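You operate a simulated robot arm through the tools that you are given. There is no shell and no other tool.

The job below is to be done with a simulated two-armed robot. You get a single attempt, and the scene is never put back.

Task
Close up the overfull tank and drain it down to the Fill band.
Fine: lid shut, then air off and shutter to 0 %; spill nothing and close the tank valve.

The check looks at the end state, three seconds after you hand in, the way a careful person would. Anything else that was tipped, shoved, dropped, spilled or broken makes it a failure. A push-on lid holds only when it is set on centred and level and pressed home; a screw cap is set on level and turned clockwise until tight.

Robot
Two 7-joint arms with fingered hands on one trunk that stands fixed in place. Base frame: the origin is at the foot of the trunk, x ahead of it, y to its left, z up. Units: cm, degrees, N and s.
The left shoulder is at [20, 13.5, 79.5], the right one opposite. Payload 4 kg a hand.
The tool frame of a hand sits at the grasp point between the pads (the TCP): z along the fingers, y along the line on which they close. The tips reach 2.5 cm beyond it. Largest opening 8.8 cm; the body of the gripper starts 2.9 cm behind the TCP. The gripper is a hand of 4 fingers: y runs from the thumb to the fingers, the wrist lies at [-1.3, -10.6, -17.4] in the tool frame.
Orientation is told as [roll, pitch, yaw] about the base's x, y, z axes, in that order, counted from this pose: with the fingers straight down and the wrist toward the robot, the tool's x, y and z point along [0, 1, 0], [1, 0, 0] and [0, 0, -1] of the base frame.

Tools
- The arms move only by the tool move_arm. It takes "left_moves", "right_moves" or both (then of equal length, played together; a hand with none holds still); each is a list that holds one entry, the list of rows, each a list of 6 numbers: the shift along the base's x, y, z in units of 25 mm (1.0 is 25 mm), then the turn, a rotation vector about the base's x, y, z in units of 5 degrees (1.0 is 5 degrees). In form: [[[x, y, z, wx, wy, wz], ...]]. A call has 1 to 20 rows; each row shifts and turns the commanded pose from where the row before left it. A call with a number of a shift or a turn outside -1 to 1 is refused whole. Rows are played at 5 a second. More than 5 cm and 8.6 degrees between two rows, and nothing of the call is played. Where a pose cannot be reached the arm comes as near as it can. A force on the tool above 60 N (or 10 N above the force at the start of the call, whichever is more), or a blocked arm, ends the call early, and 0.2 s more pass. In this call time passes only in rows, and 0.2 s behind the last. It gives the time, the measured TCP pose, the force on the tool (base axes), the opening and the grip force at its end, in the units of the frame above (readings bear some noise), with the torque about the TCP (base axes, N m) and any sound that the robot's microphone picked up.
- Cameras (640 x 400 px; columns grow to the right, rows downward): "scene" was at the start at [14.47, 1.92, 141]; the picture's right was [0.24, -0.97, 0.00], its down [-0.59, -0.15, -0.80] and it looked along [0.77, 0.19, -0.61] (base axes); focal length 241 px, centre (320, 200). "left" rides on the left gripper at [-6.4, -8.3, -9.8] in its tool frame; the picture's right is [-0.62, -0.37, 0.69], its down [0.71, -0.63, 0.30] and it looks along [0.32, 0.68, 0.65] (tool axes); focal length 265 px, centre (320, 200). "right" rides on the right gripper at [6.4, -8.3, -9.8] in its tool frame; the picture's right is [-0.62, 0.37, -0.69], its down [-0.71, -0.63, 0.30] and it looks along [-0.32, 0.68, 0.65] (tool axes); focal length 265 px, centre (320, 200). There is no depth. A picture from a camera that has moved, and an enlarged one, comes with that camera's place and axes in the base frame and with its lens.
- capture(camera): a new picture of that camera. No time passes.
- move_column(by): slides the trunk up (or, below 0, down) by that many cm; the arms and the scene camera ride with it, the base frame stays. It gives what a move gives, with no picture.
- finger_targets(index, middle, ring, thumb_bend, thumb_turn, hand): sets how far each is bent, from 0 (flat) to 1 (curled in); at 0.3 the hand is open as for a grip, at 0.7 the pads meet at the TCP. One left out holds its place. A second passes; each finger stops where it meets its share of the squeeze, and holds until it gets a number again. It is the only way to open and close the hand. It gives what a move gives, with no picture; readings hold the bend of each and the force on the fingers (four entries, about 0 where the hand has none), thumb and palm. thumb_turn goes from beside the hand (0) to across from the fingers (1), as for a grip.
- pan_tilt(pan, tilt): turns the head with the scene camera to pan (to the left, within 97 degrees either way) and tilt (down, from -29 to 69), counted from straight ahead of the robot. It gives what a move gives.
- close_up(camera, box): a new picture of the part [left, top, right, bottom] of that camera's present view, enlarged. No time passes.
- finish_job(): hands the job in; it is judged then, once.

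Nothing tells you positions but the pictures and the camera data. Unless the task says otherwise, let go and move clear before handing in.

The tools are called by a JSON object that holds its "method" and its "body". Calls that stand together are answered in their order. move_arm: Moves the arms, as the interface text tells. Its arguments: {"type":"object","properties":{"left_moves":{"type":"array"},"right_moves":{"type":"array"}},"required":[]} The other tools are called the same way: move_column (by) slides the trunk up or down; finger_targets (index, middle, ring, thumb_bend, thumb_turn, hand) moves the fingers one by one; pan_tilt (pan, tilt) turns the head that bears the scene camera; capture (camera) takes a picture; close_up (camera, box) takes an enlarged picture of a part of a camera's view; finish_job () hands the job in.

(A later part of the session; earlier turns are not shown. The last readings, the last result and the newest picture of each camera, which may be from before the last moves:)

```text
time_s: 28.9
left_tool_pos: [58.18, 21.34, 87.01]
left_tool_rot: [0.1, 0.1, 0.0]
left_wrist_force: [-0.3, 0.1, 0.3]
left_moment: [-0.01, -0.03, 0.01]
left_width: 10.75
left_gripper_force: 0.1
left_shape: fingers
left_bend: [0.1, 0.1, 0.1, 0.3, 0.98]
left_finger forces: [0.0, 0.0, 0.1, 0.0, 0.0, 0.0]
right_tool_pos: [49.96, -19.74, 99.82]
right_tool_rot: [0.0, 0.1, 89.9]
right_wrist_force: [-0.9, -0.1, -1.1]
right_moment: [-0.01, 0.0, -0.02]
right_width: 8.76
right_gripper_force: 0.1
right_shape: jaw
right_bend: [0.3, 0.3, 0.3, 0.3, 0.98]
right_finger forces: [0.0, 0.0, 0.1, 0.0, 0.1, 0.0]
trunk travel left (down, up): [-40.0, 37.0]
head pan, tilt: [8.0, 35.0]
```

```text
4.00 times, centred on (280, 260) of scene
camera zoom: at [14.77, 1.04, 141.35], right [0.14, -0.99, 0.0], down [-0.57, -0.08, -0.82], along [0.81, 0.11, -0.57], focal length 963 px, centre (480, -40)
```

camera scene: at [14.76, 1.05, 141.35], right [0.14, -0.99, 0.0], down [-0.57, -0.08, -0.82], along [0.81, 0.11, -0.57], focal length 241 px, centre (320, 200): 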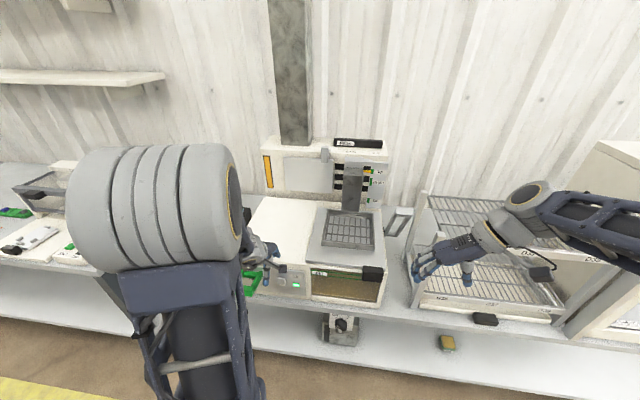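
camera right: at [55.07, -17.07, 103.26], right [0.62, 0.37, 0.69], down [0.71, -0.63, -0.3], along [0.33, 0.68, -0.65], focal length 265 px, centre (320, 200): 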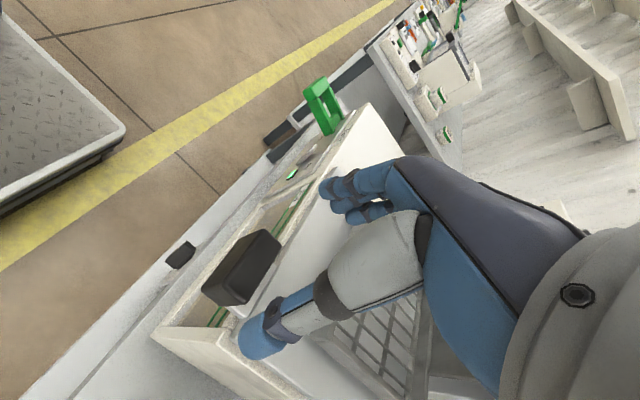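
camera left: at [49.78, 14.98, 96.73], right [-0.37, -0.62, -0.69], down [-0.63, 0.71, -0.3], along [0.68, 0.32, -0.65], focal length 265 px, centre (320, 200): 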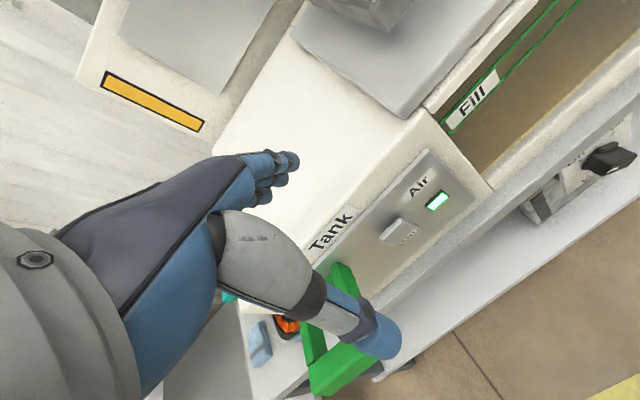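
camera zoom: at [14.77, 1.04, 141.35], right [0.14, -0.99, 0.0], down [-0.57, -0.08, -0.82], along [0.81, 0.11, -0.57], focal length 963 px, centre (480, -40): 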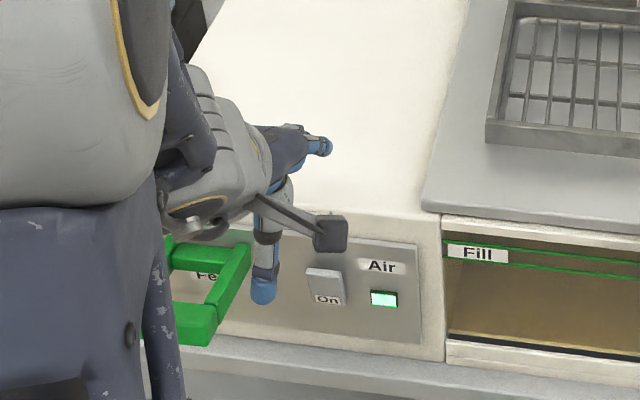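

With straighter fingers the tips lead well forward. I'll set them to a medium bend, pull the hand back from over the housing, and then lower the trunk so the tips come level with the top of the rocker.

{"method": "finger_targets", "body": {"hand": "left", "index": 0.2, "middle": 0.2, "ring": 0.2}}

{"method": "move_arm", "body": {"left_moves": [[[-0.6, -0.1, 0, 0, 0, 0], [-0.6, -0.1, 0, 0, 0, 0], [-0.6, -0.1, 0, 0, 0, 0]]]}}

{"method": "move_column", "body": {"by": -9}}

{"method": "capture", "body": {"camera": "left"}}

{"method": "capture", "body": {"camera": "scene"}}

```text
time_s: 29.9
left_tool_pos: [58.11, 21.48, 86.94]
left_tool_rot: [0.0, 0.1, 0.0]
left_wrist_force: [-0.2, -0.4, 0.2]
left_moment: [0.01, 0.03, -0.02]
left_width: 9.68
left_gripper_force: 0.1
left_shape: fingers
left_bend: [0.2, 0.2, 0.2, 0.3, 0.98]
left_finger forces: [0.0, 0.0, 0.1, 0.0, 0.0, 0.0]
right_tool_pos: [49.99, -19.67, 99.87]
right_tool_rot: [-0.1, 0.0, 89.8]
right_wrist_force: [-0.7, -0.9, -0.1]
right_moment: [0.01, 0.01, 0.01]
right_width: 8.78
right_gripper_force: 0.0
right_shape: jaw
right_bend: [0.3, 0.3, 0.3, 0.3, 0.98]
right_finger forces: [0.1, 0.0, 0.0, 0.0, 0.0, 0.1]
trunk travel left (down, up): [-40.0, 37.0]
head pan, tilt: [8.0, 35.0]
```

```text
time_s: 30.7
left_tool_pos: [54.03, 20.69, 87.05]
left_tool_rot: [0.0, 0.1, 0.0]
left_wrist_force: [0.4, 0.4, 0.9]
left_moment: [-0.01, 0.0, 0.0]
left_width: 9.67
left_gripper_force: 0.1
left_shape: fingers
left_bend: [0.2, 0.2, 0.2, 0.3, 0.98]
left_finger forces: [0.1, 0.0, 0.0, 0.0, 0.0, 0.0]
right_tool_pos: [49.99, -19.75, 99.82]
right_tool_rot: [0.0, -0.1, 89.9]
right_wrist_force: [-0.4, 0.6, -0.3]
right_moment: [-0.04, 0.03, 0.01]
right_width: 8.77
right_gripper_force: 0.1
right_shape: jaw
right_bend: [0.3, 0.3, 0.3, 0.3, 0.98]
right_finger forces: [0.0, 0.1, 0.1, 0.0, 0.1, 0.0]
trunk travel left (down, up): [-40.0, 37.0]
head pan, tilt: [8.0, 35.0]
```

```text
time_s: 31.9
left_tool_pos: [54.05, 20.79, 78.1]
left_tool_rot: [0.1, 0.0, 0.0]
left_wrist_force: [0.4, 0.5, -0.7]
left_moment: [0.03, -0.01, 0.0]
left_width: 9.68
left_gripper_force: 0.1
left_shape: fingers
left_bend: [0.2, 0.2, 0.2, 0.3, 0.98]
left_finger forces: [0.0, 0.0, 0.0, 0.0, 0.0, 0.0]
right_tool_pos: [49.98, -19.82, 90.79]
right_tool_rot: [-0.1, 0.0, 89.9]
right_wrist_force: [-0.2, 0.6, -0.5]
right_moment: [0.0, -0.03, 0.01]
right_width: 8.8
right_gripper_force: 0.1
right_shape: jaw
right_bend: [0.3, 0.3, 0.3, 0.3, 0.98]
right_finger forces: [0.0, 0.0, 0.0, 0.0, 0.0, 0.0]
trunk travel left (down, up): [-31.0, 46.0]
head pan, tilt: [8.0, 35.0]
```

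```text
taken
camera left: at [45.72, 14.33, 87.89], right [-0.37, -0.62, -0.69], down [-0.63, 0.71, -0.3], along [0.68, 0.32, -0.66], focal length 265 px, centre (320, 200)
```

left: 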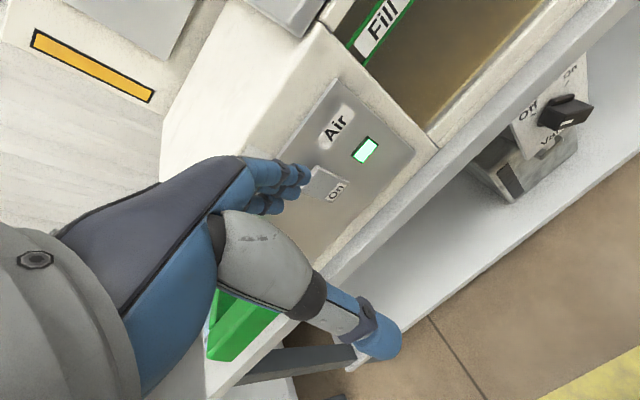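

```text
taken
camera scene: at [14.77, 1.04, 132.35], right [0.14, -0.99, 0.0], down [-0.57, -0.08, -0.82], along [0.81, 0.11, -0.57], focal length 241 px, centre (320, 200)
```

scene: 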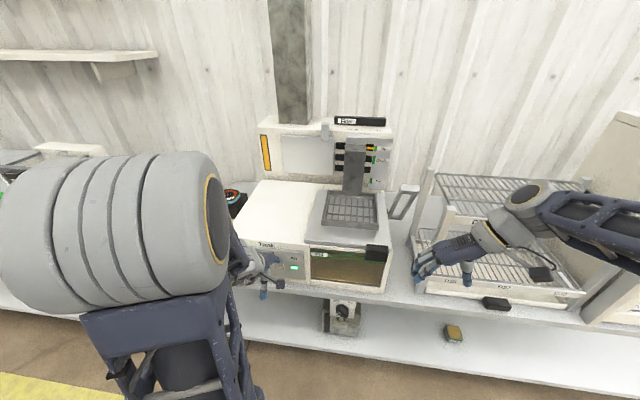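

{"method": "close_up", "body": {"camera": "left", "box": [220, 100, 420, 260]}}

{"method": "close_up", "body": {"camera": "scene", "box": [225, 230, 325, 310]}}

```text
2.50 times, centred on (320, 180) of left
camera zoom: at [45.72, 14.33, 87.89], right [-0.37, -0.62, -0.69], down [-0.63, 0.71, -0.3], along [0.68, 0.32, -0.66], focal length 664 px, centre (320, 250)
```

zoom: 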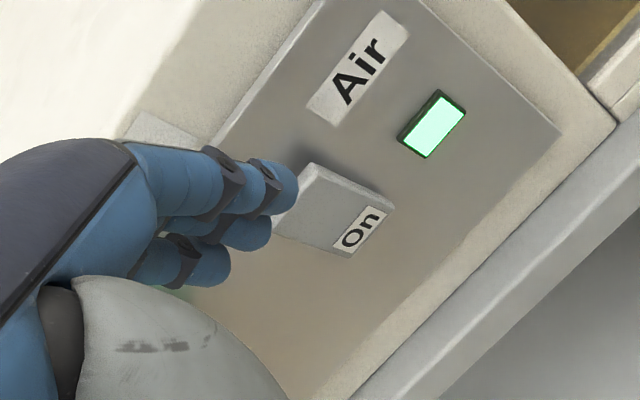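

```text
5.00 times, centred on (275, 270) of scene
camera zoom: at [14.77, 1.04, 132.35], right [0.14, -0.99, 0.0], down [-0.57, -0.08, -0.82], along [0.81, 0.11, -0.57], focal length 1204 px, centre (545, -150)
```

zoom: 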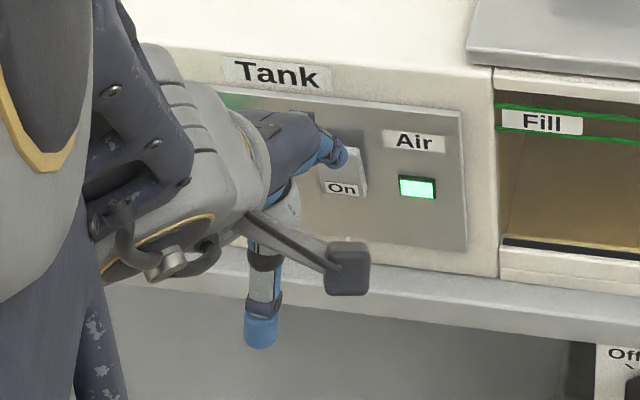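

The left fingertips are right in front of and just above the rocker. I'll lower 3.3 cm with a slight pull back, so the tips stand in front of its protruding top end.

{"method": "move_arm", "body": {"left_moves": [[[-0.2, 0.1, -0.4, 0, 0, 0], [0, 0.1, -0.5, 0, 0, 0], [0, 0, -0.4, 0, 0, 0]]]}}

{"method": "close_up", "body": {"camera": "left", "box": [220, 100, 420, 260]}}

{"method": "close_up", "body": {"camera": "scene", "box": [225, 230, 325, 310]}}

```text
time_s: 32.7
left_tool_pos: [54.61, 21.86, 75.06]
left_tool_rot: [0.0, 0.2, 0.0]
left_wrist_force: [-0.2, 0.1, 0.3]
left_moment: [0.0, -0.04, -0.03]
left_width: 9.68
left_gripper_force: 0.1
left_shape: fingers
left_bend: [0.2, 0.2, 0.2, 0.3, 0.98]
left_finger forces: [0.1, 0.1, 0.0, 0.0, 0.0, 0.0]
left hand out of reach, approached as far as the arm can: row 1, 3
right_tool_pos: [49.91, -19.83, 90.85]
right_tool_rot: [-0.1, 0.1, 89.9]
right_wrist_force: [0.2, 0.5, -0.1]
right_moment: [0.02, -0.04, -0.01]
right_width: 8.75
right_gripper_force: 0.1
right_shape: jaw
right_bend: [0.3, 0.3, 0.3, 0.3, 0.98]
right_finger forces: [0.1, 0.0, 0.1, 0.0, 0.1, 0.0]
trunk travel left (down, up): [-31.0, 46.0]
head pan, tilt: [8.0, 35.0]
```

```text
2.50 times, centred on (320, 180) of left
camera zoom: at [46.39, 15.31, 84.91], right [-0.37, -0.62, -0.69], down [-0.63, 0.71, -0.3], along [0.68, 0.32, -0.66], focal length 664 px, centre (320, 250)
```

zoom: 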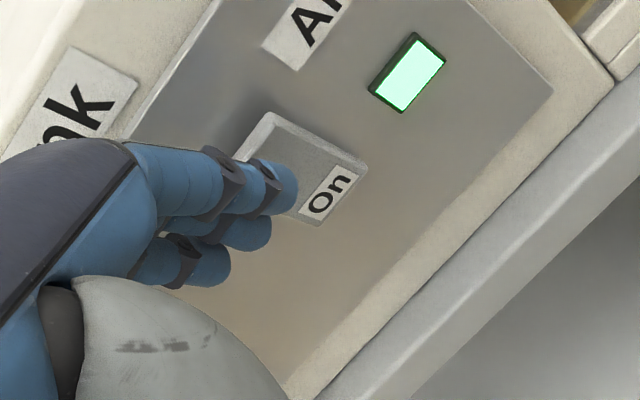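

```text
5.00 times, centred on (275, 270) of scene
camera zoom: at [14.77, 1.05, 132.35], right [0.14, -0.99, 0.0], down [-0.57, -0.08, -0.82], along [0.81, 0.11, -0.57], focal length 1204 px, centre (545, -150)
```

zoom: 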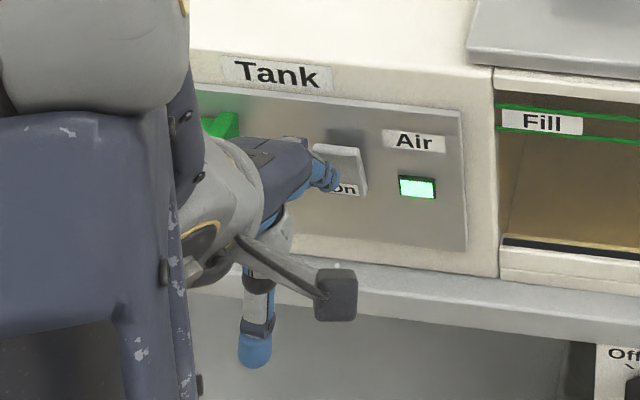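

The tips stand in front of the rocker's upper half. I'll press forward in small steps and watch the force and the lamp.

{"method": "move_arm", "body": {"left_moves": [[[0.25, 0, 0, 0, 0, 0], [0.25, 0, 0, 0, 0, 0], [0.25, 0, 0, 0, 0, 0], [0.15, 0, 0, 0, 0, 0]]]}}

{"method": "close_up", "body": {"camera": "left", "box": [220, 100, 420, 260]}}

```text
time_s: 33.7
left_tool_pos: [56.89, 21.73, 75.19]
left_tool_rot: [0.0, 0.1, 0.0]
left_wrist_force: [-3.8, -0.3, 1.8]
left_moment: [0.02, -0.06, -0.02]
left_width: 9.6
left_gripper_force: 2.1
left_shape: fingers
left_bend: [0.2, 0.22, 0.2, 0.3, 0.98]
left_finger forces: [1.1, 3.3, 0.1, 0.0, 0.0, 0.0]
right_tool_pos: [49.94, -19.79, 90.84]
right_tool_rot: [0.0, -0.1, 89.9]
right_wrist_force: [0.4, -0.2, 0.0]
right_moment: [-0.01, 0.01, -0.02]
right_width: 8.79
right_gripper_force: 0.0
right_shape: jaw
right_bend: [0.3, 0.3, 0.3, 0.3, 0.98]
right_finger forces: [0.0, 0.0, 0.1, 0.0, 0.1, 0.0]
trunk travel left (down, up): [-31.0, 46.0]
head pan, tilt: [8.0, 35.0]
```

```text
2.50 times, centred on (320, 180) of left
camera zoom: at [48.62, 15.26, 84.98], right [-0.37, -0.62, -0.69], down [-0.63, 0.71, -0.3], along [0.68, 0.32, -0.66], focal length 664 px, centre (320, 250)
```

zoom: 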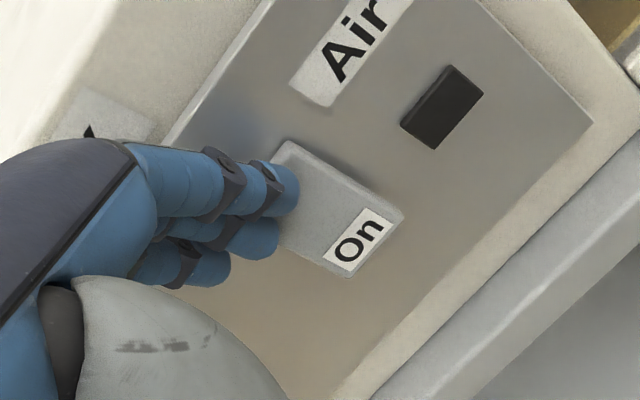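

The lamp has gone dark, so the air is off. One more slight press to make sure the rocker is fully over, then I back away and check that it stays off.

{"method": "move_arm", "body": {"left_moves": [[[0.12, 0, 0, 0, 0, 0], [0.08, 0, 0, 0, 0, 0]]]}}

{"method": "close_up", "body": {"camera": "left", "box": [220, 100, 420, 260]}}

{"method": "move_arm", "body": {"left_moves": [[[-0.4, 0, 0, 0, 0, 0], [-0.4, 0, 0, 0, 0, 0], [0, 0, 0.5, 0, 0, 0]]]}}

{"method": "close_up", "body": {"camera": "left", "box": [220, 100, 420, 260]}}

{"method": "close_up", "body": {"camera": "scene", "box": [225, 230, 325, 310]}}

```text
time_s: 34.3
left_tool_pos: [57.27, 21.78, 75.14]
left_tool_rot: [0.0, 0.3, 0.0]
left_wrist_force: [-11.6, 0.2, 3.9]
left_moment: [0.04, -0.04, 0.11]
left_width: 9.18
left_gripper_force: 5.7
left_shape: fingers
left_bend: [0.22, 0.24, 0.2, 0.3, 0.98]
left_finger forces: [4.8, 6.6, 0.0, 0.0, 0.2, 0.0]
right_tool_pos: [50.03, -19.85, 90.93]
right_tool_rot: [-0.2, 0.0, 89.8]
right_wrist_force: [-0.4, 0.0, 0.3]
right_moment: [0.0, -0.01, 0.01]
right_width: 8.78
right_gripper_force: 0.0
right_shape: jaw
right_bend: [0.3, 0.3, 0.3, 0.3, 0.98]
right_finger forces: [0.0, 0.0, 0.0, 0.1, 0.0, 0.0]
trunk travel left (down, up): [-31.0, 46.0]
head pan, tilt: [8.0, 35.0]
```

```text
2.50 times, centred on (320, 180) of left
camera zoom: at [49.05, 15.26, 84.97], right [-0.37, -0.62, -0.69], down [-0.63, 0.71, -0.3], along [0.68, 0.32, -0.66], focal length 664 px, centre (320, 250)
```

zoom: 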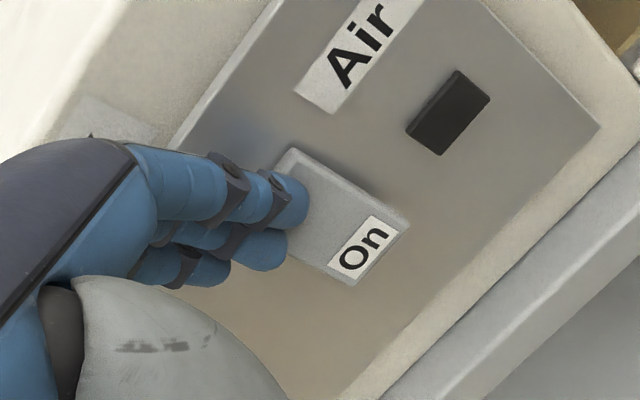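

```text
time_s: 35.1
left_tool_pos: [55.36, 21.66, 76.38]
left_tool_rot: [0.0, 0.1, -0.1]
left_wrist_force: [-0.1, 0.0, -0.2]
left_moment: [0.01, -0.01, -0.03]
left_width: 9.65
left_gripper_force: 0.0
left_shape: fingers
left_bend: [0.2, 0.2, 0.2, 0.3, 0.98]
left_finger forces: [0.0, 0.0, 0.0, 0.0, 0.0, 0.1]
right_tool_pos: [50.0, -19.84, 90.87]
right_tool_rot: [0.0, -0.1, 89.9]
right_wrist_force: [0.5, 0.5, -0.4]
right_moment: [-0.02, -0.02, 0.02]
right_width: 8.78
right_gripper_force: 0.1
right_shape: jaw
right_bend: [0.3, 0.3, 0.3, 0.3, 0.98]
right_finger forces: [0.0, 0.0, 0.0, 0.0, 0.1, 0.0]
trunk travel left (down, up): [-31.0, 46.0]
head pan, tilt: [8.0, 35.0]
```

```text
2.50 times, centred on (320, 180) of left
camera zoom: at [47.17, 15.23, 86.25], right [-0.37, -0.62, -0.69], down [-0.63, 0.71, -0.3], along [0.68, 0.32, -0.65], focal length 664 px, centre (320, 250)
```

zoom: 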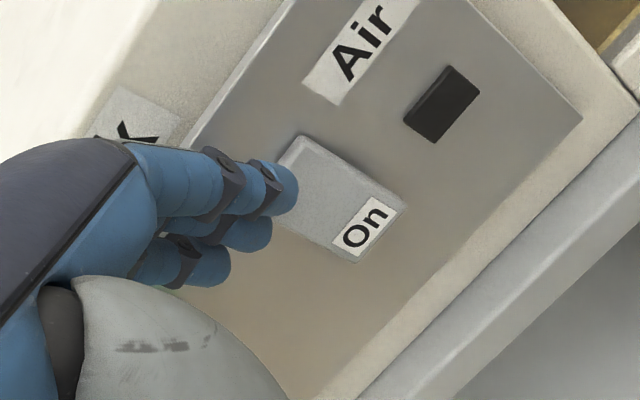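

```text
5.00 times, centred on (275, 270) of scene
camera zoom: at [14.78, 1.04, 132.35], right [0.14, -0.99, 0.0], down [-0.57, -0.08, -0.82], along [0.81, 0.11, -0.57], focal length 1204 px, centre (545, -150)
```

zoom: 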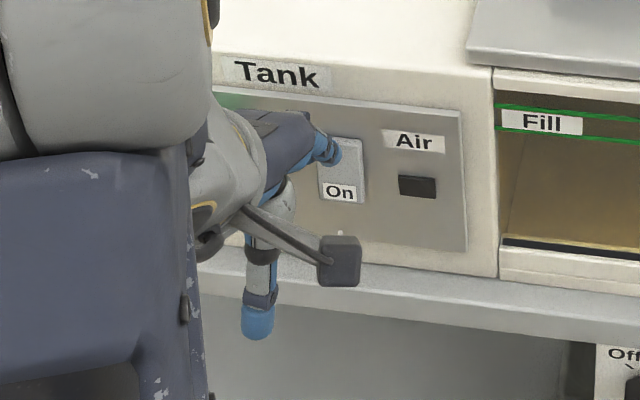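

The air is off and stays off. I lift the left hand straight up out of the way and look at the window again.

{"method": "move_arm", "body": {"left_moves": [[[0, 0, 1, 0, 0, 0], [0, 0, 1, 0, 0, 0], [0, 0, 1, 0, 0, 0], [0, 0, 1, 0, 0, 0], [0, 0.3, 1, 0, 0, 0], [0, 0.6, 1, 0, 0, 0], [0, 0.8, 1, 0, 0, 0], [0, 0.8, 1, 0, 0, 0], [0, 0.8, 1, 0, 0, 0], [0, 0.8, 1, 0, 0, 0]]]}}

{"method": "capture", "body": {"camera": "scene"}}

{"method": "close_up", "body": {"camera": "scene", "box": [300, 235, 400, 300]}}

{"method": "capture", "body": {"camera": "left"}}

```text
time_s: 37.3
left_tool_pos: [55.2, 31.99, 101.4]
left_tool_rot: [0.0, 0.2, 0.0]
left_wrist_force: [0.0, 0.5, -0.2]
left_moment: [-0.01, -0.03, -0.03]
left_width: 9.64
left_gripper_force: 0.1
left_shape: fingers
left_bend: [0.2, 0.2, 0.2, 0.3, 0.98]
left_finger forces: [0.1, 0.1, 0.0, 0.0, 0.1, 0.0]
right_tool_pos: [49.93, -19.64, 90.87]
right_tool_rot: [0.0, 0.0, 89.9]
right_wrist_force: [0.6, -0.3, -0.3]
right_moment: [-0.04, 0.03, -0.01]
right_width: 8.78
right_gripper_force: 0.1
right_shape: jaw
right_bend: [0.3, 0.3, 0.3, 0.3, 0.98]
right_finger forces: [0.0, 0.0, 0.1, 0.0, 0.0, 0.0]
trunk travel left (down, up): [-31.0, 46.0]
head pan, tilt: [8.0, 35.0]
```

```text
taken
camera scene: at [14.77, 1.04, 132.35], right [0.14, -0.99, 0.0], down [-0.57, -0.08, -0.82], along [0.81, 0.11, -0.57], focal length 241 px, centre (320, 200)
```

scene: 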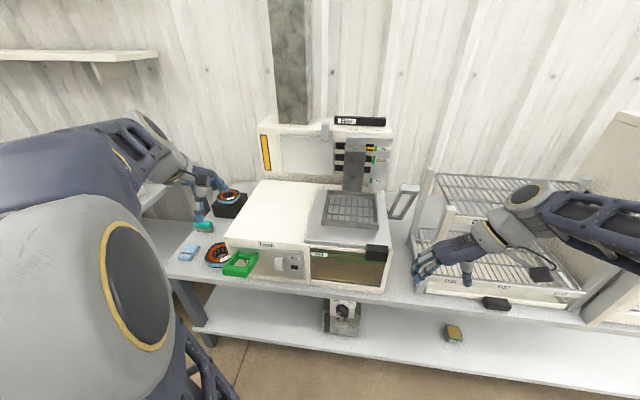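

```text
6.15 times, centred on (350, 268) of scene
camera zoom: at [14.77, 1.04, 132.35], right [0.14, -0.99, 0.0], down [-0.57, -0.08, -0.82], along [0.81, 0.11, -0.57], focal length 1481 px, centre (135, -215)
```

zoom: 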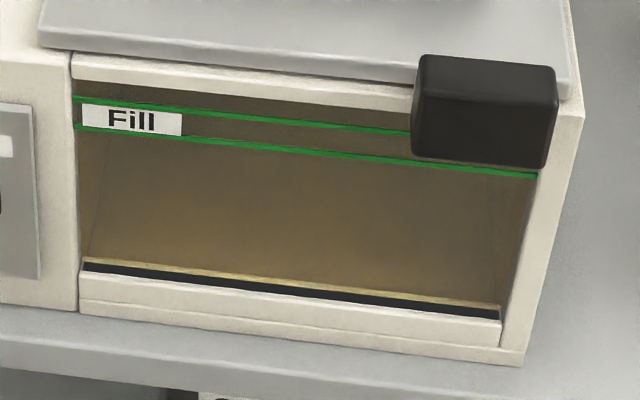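

```text
taken
camera left: at [47.0, 25.54, 111.18], right [-0.37, -0.62, -0.69], down [-0.63, 0.71, -0.3], along [0.68, 0.32, -0.66], focal length 265 px, centre (320, 200)
```

left: 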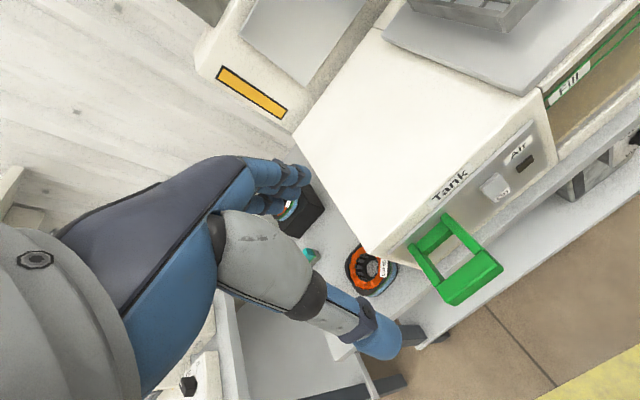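

The lamp stays dark. Now I bring the right hand down in front of the bench to look at the valve knob and the window from close by.

{"method": "move_arm", "body": {"right_moves": [[[0.2, 0.15, -0.92, 0, 0, 0], [0.2, 0.15, -0.92, 0, 0, 0], [0.2, 0.15, -0.92, 0, 0, 0], [0.2, 0.15, -0.92, 0, 0, 0], [0.2, 0.15, -0.92, 0, 0, 0], [0.2, 0.15, -0.92, 0, 0, 0], [0.2, 0.15, -0.92, 0, 0, 0], [0.2, 0.15, -0.92, 0, 0, 0], [0.2, 0.15, -0.92, 0, 0, 0], [0.2, 0.15, -0.92, 0, 0, 0]]]}}

{"method": "capture", "body": {"camera": "right"}}

{"method": "capture", "body": {"camera": "scene"}}

```text
time_s: 39.5
left_tool_pos: [55.34, 32.09, 101.39]
left_tool_rot: [-0.1, 0.1, -0.1]
left_wrist_force: [0.2, -0.4, 0.7]
left_moment: [0.02, -0.01, 0.03]
left_width: 9.65
left_gripper_force: 0.1
left_shape: fingers
left_bend: [0.2, 0.2, 0.2, 0.3, 0.98]
left_finger forces: [0.0, 0.0, 0.0, 0.0, 0.0, 0.0]
right_tool_pos: [54.95, -15.99, 68.04]
right_tool_rot: [0.0, 0.0, 89.8]
right_wrist_force: [-0.1, 0.9, -0.6]
right_moment: [-0.01, 0.02, 0.01]
right_width: 8.76
right_gripper_force: 0.1
right_shape: jaw
right_bend: [0.3, 0.3, 0.3, 0.3, 0.98]
right_finger forces: [0.0, 0.1, 0.0, 0.0, 0.0, 0.0]
trunk travel left (down, up): [-31.0, 46.0]
head pan, tilt: [8.0, 35.0]
```

```text
taken
camera right: at [48.65, -24.22, 77.72], right [0.62, 0.37, 0.69], down [0.71, -0.63, -0.3], along [0.33, 0.68, -0.65], focal length 265 px, centre (320, 200)
```

right: 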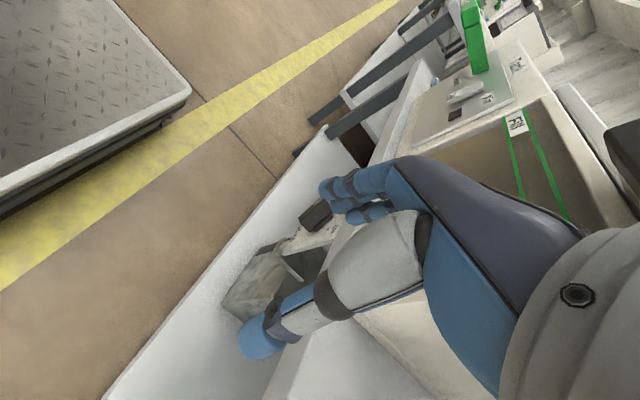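

```text
taken
camera scene: at [14.77, 1.04, 132.35], right [0.14, -0.99, 0.0], down [-0.57, -0.08, -0.82], along [0.81, 0.11, -0.57], focal length 241 px, centre (320, 200)
```

scene: 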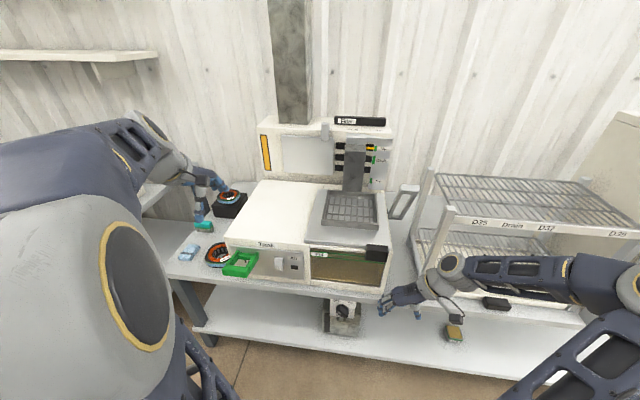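

{"method": "close_up", "body": {"camera": "right", "box": [200, 160, 360, 330]}}

{"method": "close_up", "body": {"camera": "right", "box": [420, 60, 640, 240]}}

{"method": "close_up", "body": {"camera": "scene", "box": [310, 285, 380, 340]}}

```text
2.35 times, centred on (280, 245) of right
camera zoom: at [48.65, -24.22, 77.72], right [0.62, 0.37, 0.69], down [0.71, -0.63, -0.3], along [0.33, 0.68, -0.65], focal length 624 px, centre (414, 94)
```

zoom: 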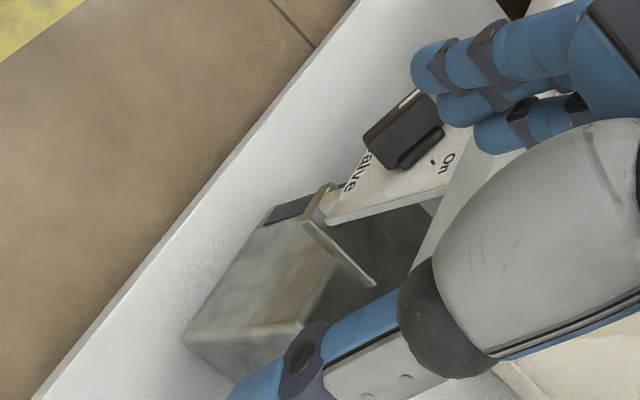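

```text
2.22 times, centred on (530, 150) of right
camera zoom: at [48.65, -24.22, 77.72], right [0.62, 0.37, 0.69], down [0.71, -0.63, -0.3], along [0.33, 0.68, -0.65], focal length 590 px, centre (-147, 311)
```

zoom: 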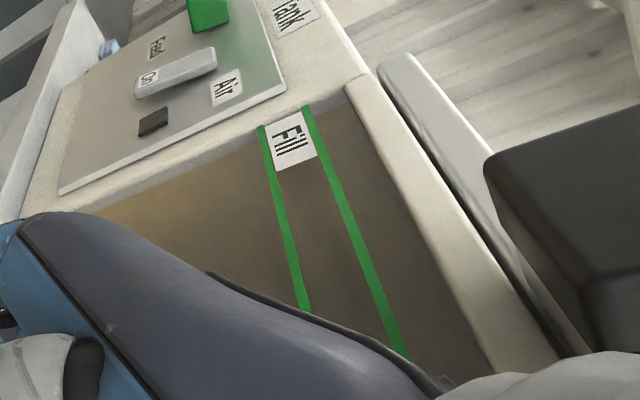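

```text
7.27 times, centred on (345, 312) of scene
camera zoom: at [14.77, 1.04, 132.35], right [0.14, -0.99, 0.0], down [-0.57, -0.08, -0.82], along [0.81, 0.11, -0.57], focal length 1751 px, centre (138, -618)
```

zoom: 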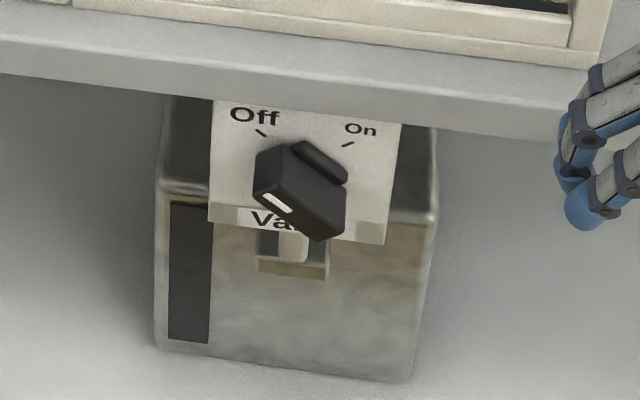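

The knob's centre is near y 0, z 52 on a panel at x 63.7, with the bar standing out to x 60.7; the bench edge is at x 63.2. Before touching it I want a flatter look at the powder level, so I lift both hands and lower the trunk fully.

{"method": "move_arm", "body": {"left_moves": [[[-0.3, 0.5, 0.8, 0, 0, 0], [-0.3, 0.5, 0.8, 0, 0, 0], [-0.3, 0.5, 0.8, 0, 0, 0], [-0.3, 0.5, 0.8, 0, 0, 0], [-0.3, 0.5, 0.8, 0, 0, 0], [-0.3, 0.5, 0.8, 0, 0, 0], [-0.3, 0.5, 0.8, 0, 0, 0], [-0.3, 0.5, 0.8, 0, 0, 0], [0, 0, 0, 0, 0, 0], [0, 0, 0, 0, 0, 0]]], "right_moves": [[[-0.2, -0.3, 1, 0, 0, 0], [-0.2, -0.3, 1, 0, 0, 0], [-0.2, -0.3, 1, 0, 0, 0], [-0.2, -0.3, 1, 0, 0, 0], [-0.2, -0.3, 1, 0, 0, 0], [-0.2, -0.3, 1, 0, 0, 0], [-0.2, -0.3, 1, 0, 0, 0], [-0.2, -0.3, 1, 0, 0, 0], [0, 0, 1, 0, 0, 0], [0, 0, 1, 0, 0, 0]]]}}

{"method": "move_column", "body": {"by": -30}}

{"method": "pan_tilt", "body": {"pan": 0, "tilt": 30}}

{"method": "capture", "body": {"camera": "scene"}}

{"method": "close_up", "body": {"camera": "scene", "box": [250, 170, 390, 260]}}

```text
time_s: 41.7
left_tool_pos: [49.42, 42.02, 117.32]
left_tool_rot: [0.0, 0.1, -0.1]
left_wrist_force: [0.7, 0.2, -1.2]
left_moment: [-0.03, 0.0, 0.02]
left_width: 9.61
left_gripper_force: 0.0
left_shape: fingers
left_bend: [0.2, 0.2, 0.2, 0.3, 0.98]
left_finger forces: [0.0, 0.1, 0.1, 0.1, 0.0, 0.1]
right_tool_pos: [51.11, -21.95, 92.98]
right_tool_rot: [0.0, -0.1, 90.0]
right_wrist_force: [-0.8, -0.5, -0.2]
right_moment: [0.03, 0.01, -0.03]
right_width: 8.76
right_gripper_force: 0.0
right_shape: jaw
right_bend: [0.3, 0.3, 0.3, 0.3, 0.98]
right_finger forces: [0.0, 0.0, 0.1, 0.0, 0.0, 0.0]
trunk travel left (down, up): [-31.0, 46.0]
head pan, tilt: [8.0, 35.0]
```

```text
time_s: 44.7
left_tool_pos: [49.4, 42.14, 87.32]
left_tool_rot: [0.0, 0.1, 0.0]
left_wrist_force: [-0.6, -0.5, 1.3]
left_moment: [0.0, -0.01, -0.03]
left_width: 9.62
left_gripper_force: 0.1
left_shape: fingers
left_bend: [0.2, 0.2, 0.2, 0.3, 0.98]
left_finger forces: [0.0, 0.0, 0.1, 0.0, 0.1, 0.1]
right_tool_pos: [51.02, -22.03, 62.95]
right_tool_rot: [-0.1, -0.1, 89.8]
right_wrist_force: [-0.6, -0.2, -0.4]
right_moment: [0.03, -0.02, -0.02]
right_width: 8.78
right_gripper_force: 0.0
right_shape: jaw
right_bend: [0.3, 0.3, 0.3, 0.3, 0.98]
right_finger forces: [0.1, 0.0, 0.1, 0.0, 0.0, 0.0]
trunk travel left (down, up): [-1.0, 76.0]
head pan, tilt: [8.0, 35.0]
```

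```text
time_s: 45.4
left_tool_pos: [49.4, 42.11, 87.4]
left_tool_rot: [0.0, 0.1, 0.1]
left_wrist_force: [1.3, -0.3, 0.6]
left_moment: [0.01, -0.01, 0.0]
left_width: 9.67
left_gripper_force: 0.0
left_shape: fingers
left_bend: [0.2, 0.2, 0.2, 0.3, 0.98]
left_finger forces: [0.0, 0.1, 0.0, 0.0, 0.1, 0.0]
right_tool_pos: [51.0, -21.92, 62.89]
right_tool_rot: [-0.1, 0.0, 90.0]
right_wrist_force: [-0.1, -0.2, -0.6]
right_moment: [-0.01, 0.02, 0.0]
right_width: 8.77
right_gripper_force: 0.1
right_shape: jaw
right_bend: [0.3, 0.3, 0.3, 0.3, 0.98]
right_finger forces: [0.0, 0.0, 0.0, 0.1, 0.0, 0.0]
trunk travel left (down, up): [-1.0, 76.0]
head pan, tilt: [0.0, 30.0]
```

```text
taken
camera scene: at [15.09, -0.18, 103.13], right [0.0, -1.0, 0.0], down [-0.5, 0.0, -0.87], along [0.87, 0.0, -0.5], focal length 241 px, centre (320, 200)
```

scene: 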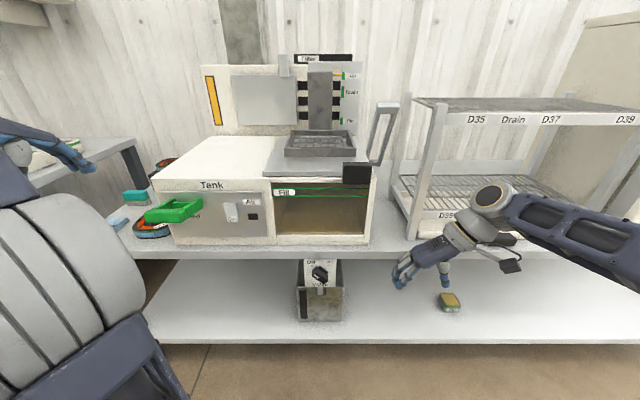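

```text
4.44 times, centred on (320, 215) of scene
camera zoom: at [15.09, -0.18, 103.13], right [0.0, -1.0, 0.0], down [-0.5, 0.0, -0.87], along [0.87, 0.0, -0.5], focal length 1070 px, centre (320, 133)
```

zoom: 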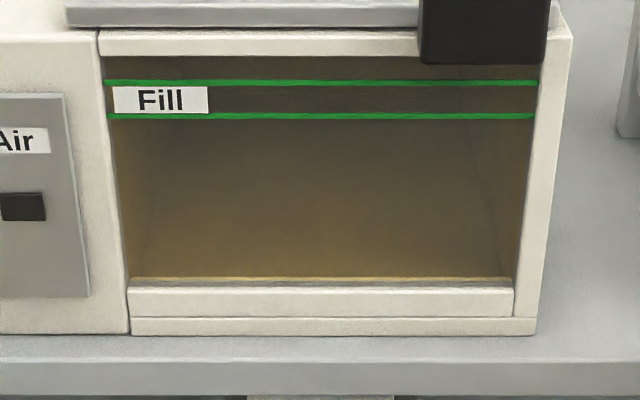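

The tank front is clear to see from here: rim, two green lines, brown interior right up to the rim; this will serve to watch the level. Now I turn the right hand back to face forward and set up one extended finger to work the knob bar.

{"method": "move_arm", "body": {"right_moves": [[[0, 0.356, 0.156, 0, 0, -1], [0, 0.356, 0.156, 0, 0, -1], [0, 0.356, 0.156, 0, 0, -1], [0, 0.356, 0.156, 0, 0, -1], [0, 0.356, 0.156, 0, 0, -1], [0, 0.356, 0.156, 0, 0, -1], [0, 0.356, 0.156, 0, 0, -1], [0, 0.356, 0.156, 0, 0, -1], [0, 0.356, 0.156, 0, 0, -1], [0, 0.356, 0.156, 0, 0, -1], [0, 0.356, 0.156, 0, 0, -1], [0, 0.356, 0.156, 0, 0, -1], [0, 0.356, 0.156, 0, 0, -1], [0, 0.356, 0.156, 0, 0, -1], [0, 0.356, 0.156, 0, 0, -1], [0, 0.356, 0.156, 0, 0, -1], [0, 0.356, 0.156, 0, 0, -1], [0, 0.356, 0.156, 0, 0, -1]]]}}

{"method": "finger_targets", "body": {"hand": "right", "index": 0.15, "middle": 0.9, "ring": 0.9}}

{"method": "capture", "body": {"camera": "right"}}

{"method": "capture", "body": {"camera": "scene"}}

```text
time_s: 49.2
left_tool_pos: [49.34, 42.05, 87.38]
left_tool_rot: [0.1, 0.1, 0.0]
left_wrist_force: [0.0, -0.5, -0.3]
left_moment: [0.0, -0.01, 0.02]
left_width: 9.63
left_gripper_force: 0.2
left_shape: fingers
left_bend: [0.2, 0.2, 0.2, 0.3, 0.98]
left_finger forces: [0.0, 0.0, 0.1, 0.0, 0.1, 0.0]
right_tool_pos: [51.14, -5.94, 70.12]
right_tool_rot: [0.1, 0.1, -0.2]
right_wrist_force: [0.4, 0.4, -0.1]
right_moment: [0.0, 0.01, 0.02]
right_width: 8.77
right_gripper_force: 0.1
right_shape: jaw
right_bend: [0.3, 0.3, 0.3, 0.3, 0.98]
right_finger forces: [0.0, 0.1, 0.0, 0.0, 0.1, 0.0]
trunk travel left (down, up): [-1.0, 76.0]
head pan, tilt: [0.0, 30.0]
```

```text
time_s: 50.2
left_tool_pos: [49.46, 42.07, 87.37]
left_tool_rot: [0.0, 0.1, -0.1]
left_wrist_force: [0.6, -0.9, 0.3]
left_moment: [-0.05, -0.03, 0.01]
left_width: 9.64
left_gripper_force: 0.0
left_shape: fingers
left_bend: [0.2, 0.2, 0.2, 0.3, 0.98]
left_finger forces: [0.0, 0.1, 0.1, 0.0, 0.0, 0.0]
right_tool_pos: [51.15, -5.93, 70.04]
right_tool_rot: [-0.2, 0.0, -0.2]
right_wrist_force: [-0.3, 0.4, 0.7]
right_moment: [0.01, 0.0, 0.02]
right_width: 10.22
right_gripper_force: 0.0
right_shape: fingers
right_bend: [0.15, 0.9, 0.9, 0.3, 0.98]
right_finger forces: [0.1, 0.0, 0.0, 0.0, 0.0, 0.0]
trunk travel left (down, up): [-1.0, 76.0]
head pan, tilt: [0.0, 30.0]
```

```text
taken
camera right: at [42.9, 0.54, 79.83], right [0.37, -0.62, 0.69], down [-0.63, -0.71, -0.3], along [0.68, -0.33, -0.65], focal length 265 px, centre (320, 200)
```

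right: 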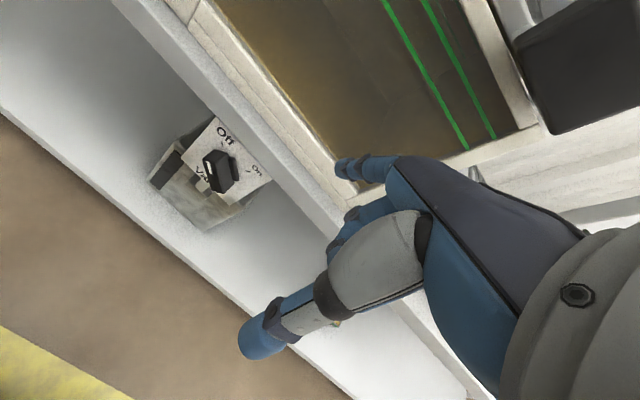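

```text
taken
camera scene: at [15.09, -0.18, 103.13], right [0.0, -1.0, 0.0], down [-0.5, 0.0, -0.87], along [0.87, 0.0, -0.5], focal length 241 px, centre (320, 200)
```

scene: 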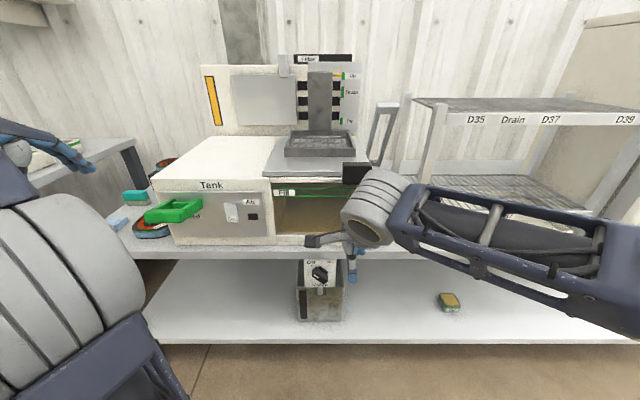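

The index finger now sticks out alone; its tip is about 7.4 cm ahead of the grasp point. I'll carry it to the left of the knob, still clear of it, and check.

{"method": "move_arm", "body": {"right_moves": [[[0.07, 0.875, 0, 0, 0, 0], [0.07, 0.875, -0.4, 0, 0, 0], [0.07, 0.875, -0.8, 0, 0, 0], [0.07, 0.875, -1, 0, 0, 0], [0.07, 0.875, -1, 0, 0, 0]]]}}

{"method": "capture", "body": {"camera": "right"}}

{"method": "close_up", "body": {"camera": "scene", "box": [250, 200, 390, 330]}}

```text
time_s: 51.4
left_tool_pos: [49.53, 42.03, 87.41]
left_tool_rot: [0.0, 0.1, -0.1]
left_wrist_force: [0.6, 0.5, -0.5]
left_moment: [0.04, -0.02, -0.02]
left_width: 9.64
left_gripper_force: 0.1
left_shape: fingers
left_bend: [0.2, 0.2, 0.2, 0.3, 0.98]
left_finger forces: [0.0, 0.0, 0.1, 0.1, 0.0, 0.1]
right_tool_pos: [51.91, 5.09, 61.88]
right_tool_rot: [0.0, 0.0, -0.1]
right_wrist_force: [-0.3, 0.1, 0.1]
right_moment: [-0.01, 0.0, 0.02]
right_width: 10.25
right_gripper_force: 0.0
right_shape: fingers
right_bend: [0.15, 0.9, 0.9, 0.3, 0.98]
right_finger forces: [0.0, 0.0, 0.1, 0.0, 0.0, 0.0]
trunk travel left (down, up): [-1.0, 76.0]
head pan, tilt: [0.0, 30.0]
```

```text
taken
camera right: at [43.66, 11.57, 71.65], right [0.37, -0.62, 0.69], down [-0.63, -0.71, -0.3], along [0.68, -0.33, -0.65], focal length 265 px, centre (320, 200)
```

right: 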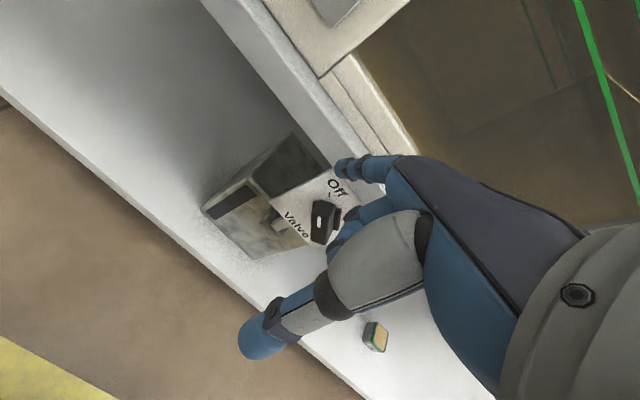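

```text
3.08 times, centred on (320, 265) of scene
camera zoom: at [15.09, -0.19, 103.13], right [0.0, -1.0, 0.0], down [-0.5, 0.0, -0.87], along [0.87, 0.0, -0.5], focal length 741 px, centre (320, 0)
```

zoom: 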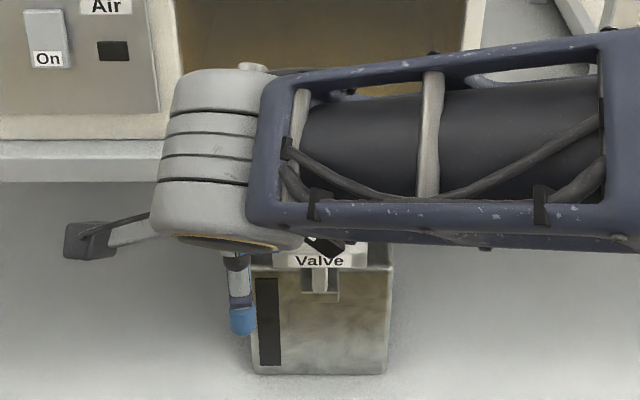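

{"method": "close_up", "body": {"camera": "right", "box": [380, 0, 640, 200]}}

{"method": "close_up", "body": {"camera": "right", "box": [250, 130, 410, 270]}}

```text
2.00 times, centred on (510, 100) of right
camera zoom: at [43.66, 11.57, 71.65], right [0.37, -0.62, 0.69], down [-0.63, -0.71, -0.3], along [0.68, -0.33, -0.65], focal length 531 px, centre (-60, 400)
```

zoom: 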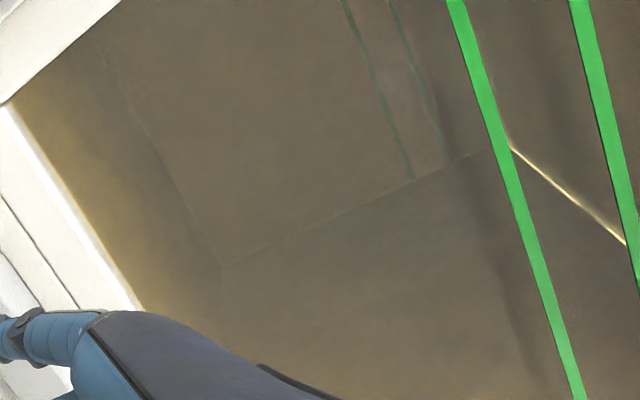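

```text
2.86 times, centred on (330, 200) of right
camera zoom: at [43.66, 11.57, 71.65], right [0.37, -0.62, 0.69], down [-0.63, -0.71, -0.3], along [0.68, -0.33, -0.65], focal length 758 px, centre (291, 200)
```

zoom: 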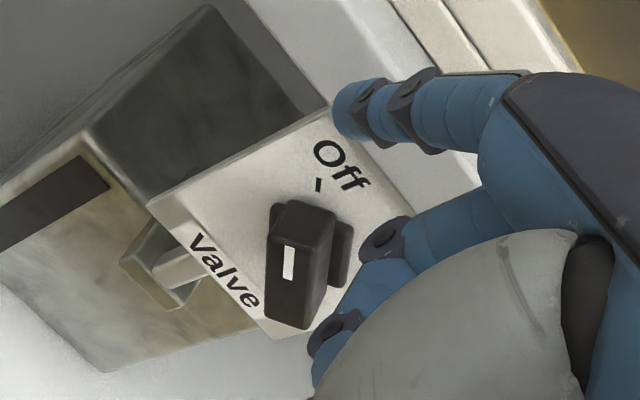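

From here I can see through the window: floor, back wall and the rear green lines, and the knob with its mark towards Off. I lower the finger to knob height on its left side, then move it forward beside the bar.

{"method": "move_arm", "body": {"right_moves": [[[0, -0.22, -0.9, 0, 0, 0], [0, -0.22, -0.9, 0, 0, 0], [0, 0, -0.7, 0, 0, 0], [0.4, 0, 0, 0, 0, 0], [0.4, 0, 0, 0, 0, 0]]]}}

{"method": "capture", "body": {"camera": "right"}}

{"method": "close_up", "body": {"camera": "right", "box": [250, 110, 410, 250]}}

{"method": "close_up", "body": {"camera": "scene", "box": [250, 170, 390, 330]}}

```text
time_s: 52.6
left_tool_pos: [49.44, 42.18, 87.42]
left_tool_rot: [0.0, 0.2, 0.0]
left_wrist_force: [-0.2, 0.4, 0.8]
left_moment: [-0.01, 0.01, -0.02]
left_width: 9.63
left_gripper_force: 0.1
left_shape: fingers
left_bend: [0.2, 0.2, 0.2, 0.3, 0.98]
left_finger forces: [0.1, 0.0, 0.1, 0.1, 0.0, 0.0]
right_tool_pos: [53.87, 3.89, 55.51]
right_tool_rot: [-0.2, 0.0, -0.2]
right_wrist_force: [0.3, 0.3, -0.5]
right_moment: [0.02, -0.04, 0.01]
right_width: 10.21
right_gripper_force: 0.1
right_shape: fingers
right_bend: [0.15, 0.9, 0.9, 0.3, 0.98]
right_finger forces: [0.0, 0.1, 0.0, 0.0, 0.0, 0.1]
trunk travel left (down, up): [-1.0, 76.0]
head pan, tilt: [0.0, 30.0]
```

```text
taken
camera right: at [45.66, 10.38, 65.41], right [0.37, -0.62, 0.69], down [-0.63, -0.71, -0.3], along [0.68, -0.33, -0.65], focal length 265 px, centre (320, 200)
```

right: 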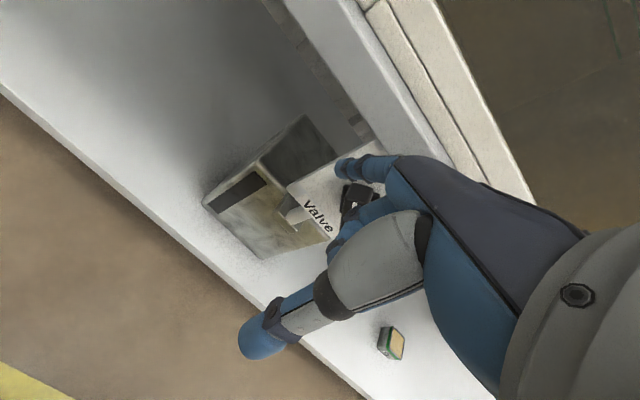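

```text
2.86 times, centred on (330, 180) of right
camera zoom: at [45.66, 10.38, 65.41], right [0.37, -0.62, 0.69], down [-0.63, -0.71, -0.3], along [0.68, -0.33, -0.65], focal length 758 px, centre (291, 257)
```

zoom: 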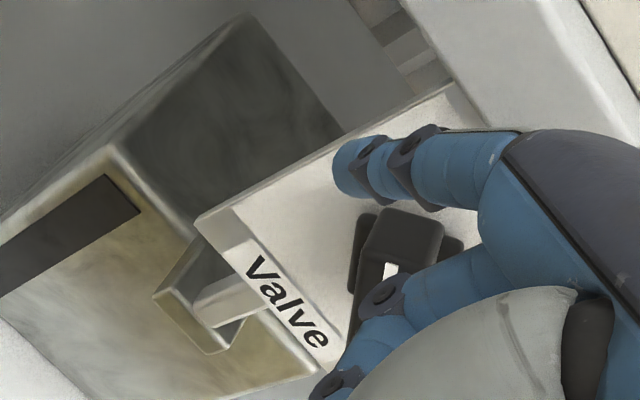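

```text
2.50 times, centred on (320, 250) of scene
camera zoom: at [15.09, -0.18, 103.13], right [0.0, -1.0, 0.0], down [-0.5, 0.0, -0.87], along [0.87, 0.0, -0.5], focal length 602 px, centre (320, 75)
```

zoom: 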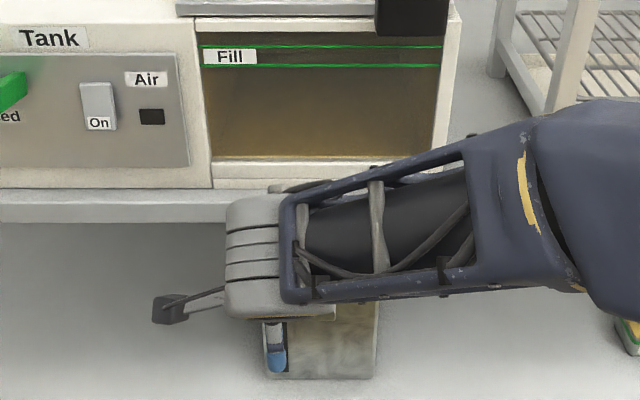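

The finger is just left of the bar's upper end, and the window stays in view of the scene camera. I move slightly forward and start pushing the bar's end to the right, checking as I go.

{"method": "move_arm", "body": {"right_moves": [[[0.2, 0, 0, 0, 0, 0], [0, -0.4, 0, 0, 0, 0], [0, -0.4, 0, 0, 0, 0]]]}}

{"method": "close_up", "body": {"camera": "right", "box": [250, 110, 410, 250]}}

{"method": "close_up", "body": {"camera": "scene", "box": [270, 165, 380, 235]}}

```text
time_s: 53.4
left_tool_pos: [49.43, 42.07, 87.31]
left_tool_rot: [0.0, 0.1, 0.0]
left_wrist_force: [0.2, -0.5, 0.1]
left_moment: [-0.02, -0.04, 0.01]
left_width: 9.64
left_gripper_force: 0.1
left_shape: fingers
left_bend: [0.2, 0.2, 0.2, 0.3, 0.98]
left_finger forces: [0.0, 0.1, 0.0, 0.1, 0.1, 0.1]
right_tool_pos: [54.52, 1.8, 55.68]
right_tool_rot: [-0.1, 0.0, -0.2]
right_wrist_force: [0.6, -0.1, 0.3]
right_moment: [-0.01, 0.01, 0.01]
right_width: 10.27
right_gripper_force: 0.1
right_shape: fingers
right_bend: [0.15, 0.9, 0.9, 0.3, 0.98]
right_finger forces: [0.0, 0.0, 0.0, 0.1, 0.0, 0.1]
trunk travel left (down, up): [-1.0, 76.0]
head pan, tilt: [0.0, 30.0]
```

```text
2.86 times, centred on (330, 180) of right
camera zoom: at [46.27, 8.32, 65.52], right [0.37, -0.62, 0.69], down [-0.63, -0.71, -0.3], along [0.68, -0.33, -0.65], focal length 758 px, centre (291, 257)
```

zoom: 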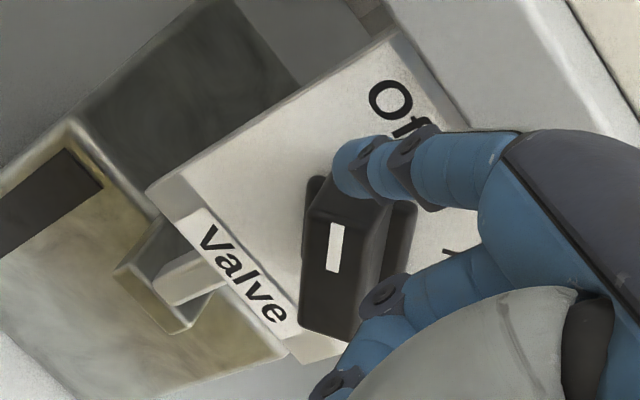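

```text
5.71 times, centred on (325, 200) of scene
camera zoom: at [15.09, -0.18, 103.13], right [0.0, -1.0, 0.0], down [-0.5, 0.0, -0.87], along [0.87, 0.0, -0.5], focal length 1376 px, centre (291, 200)
```

zoom: 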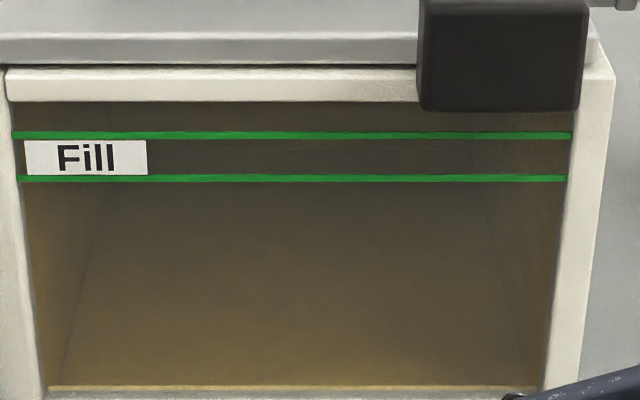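

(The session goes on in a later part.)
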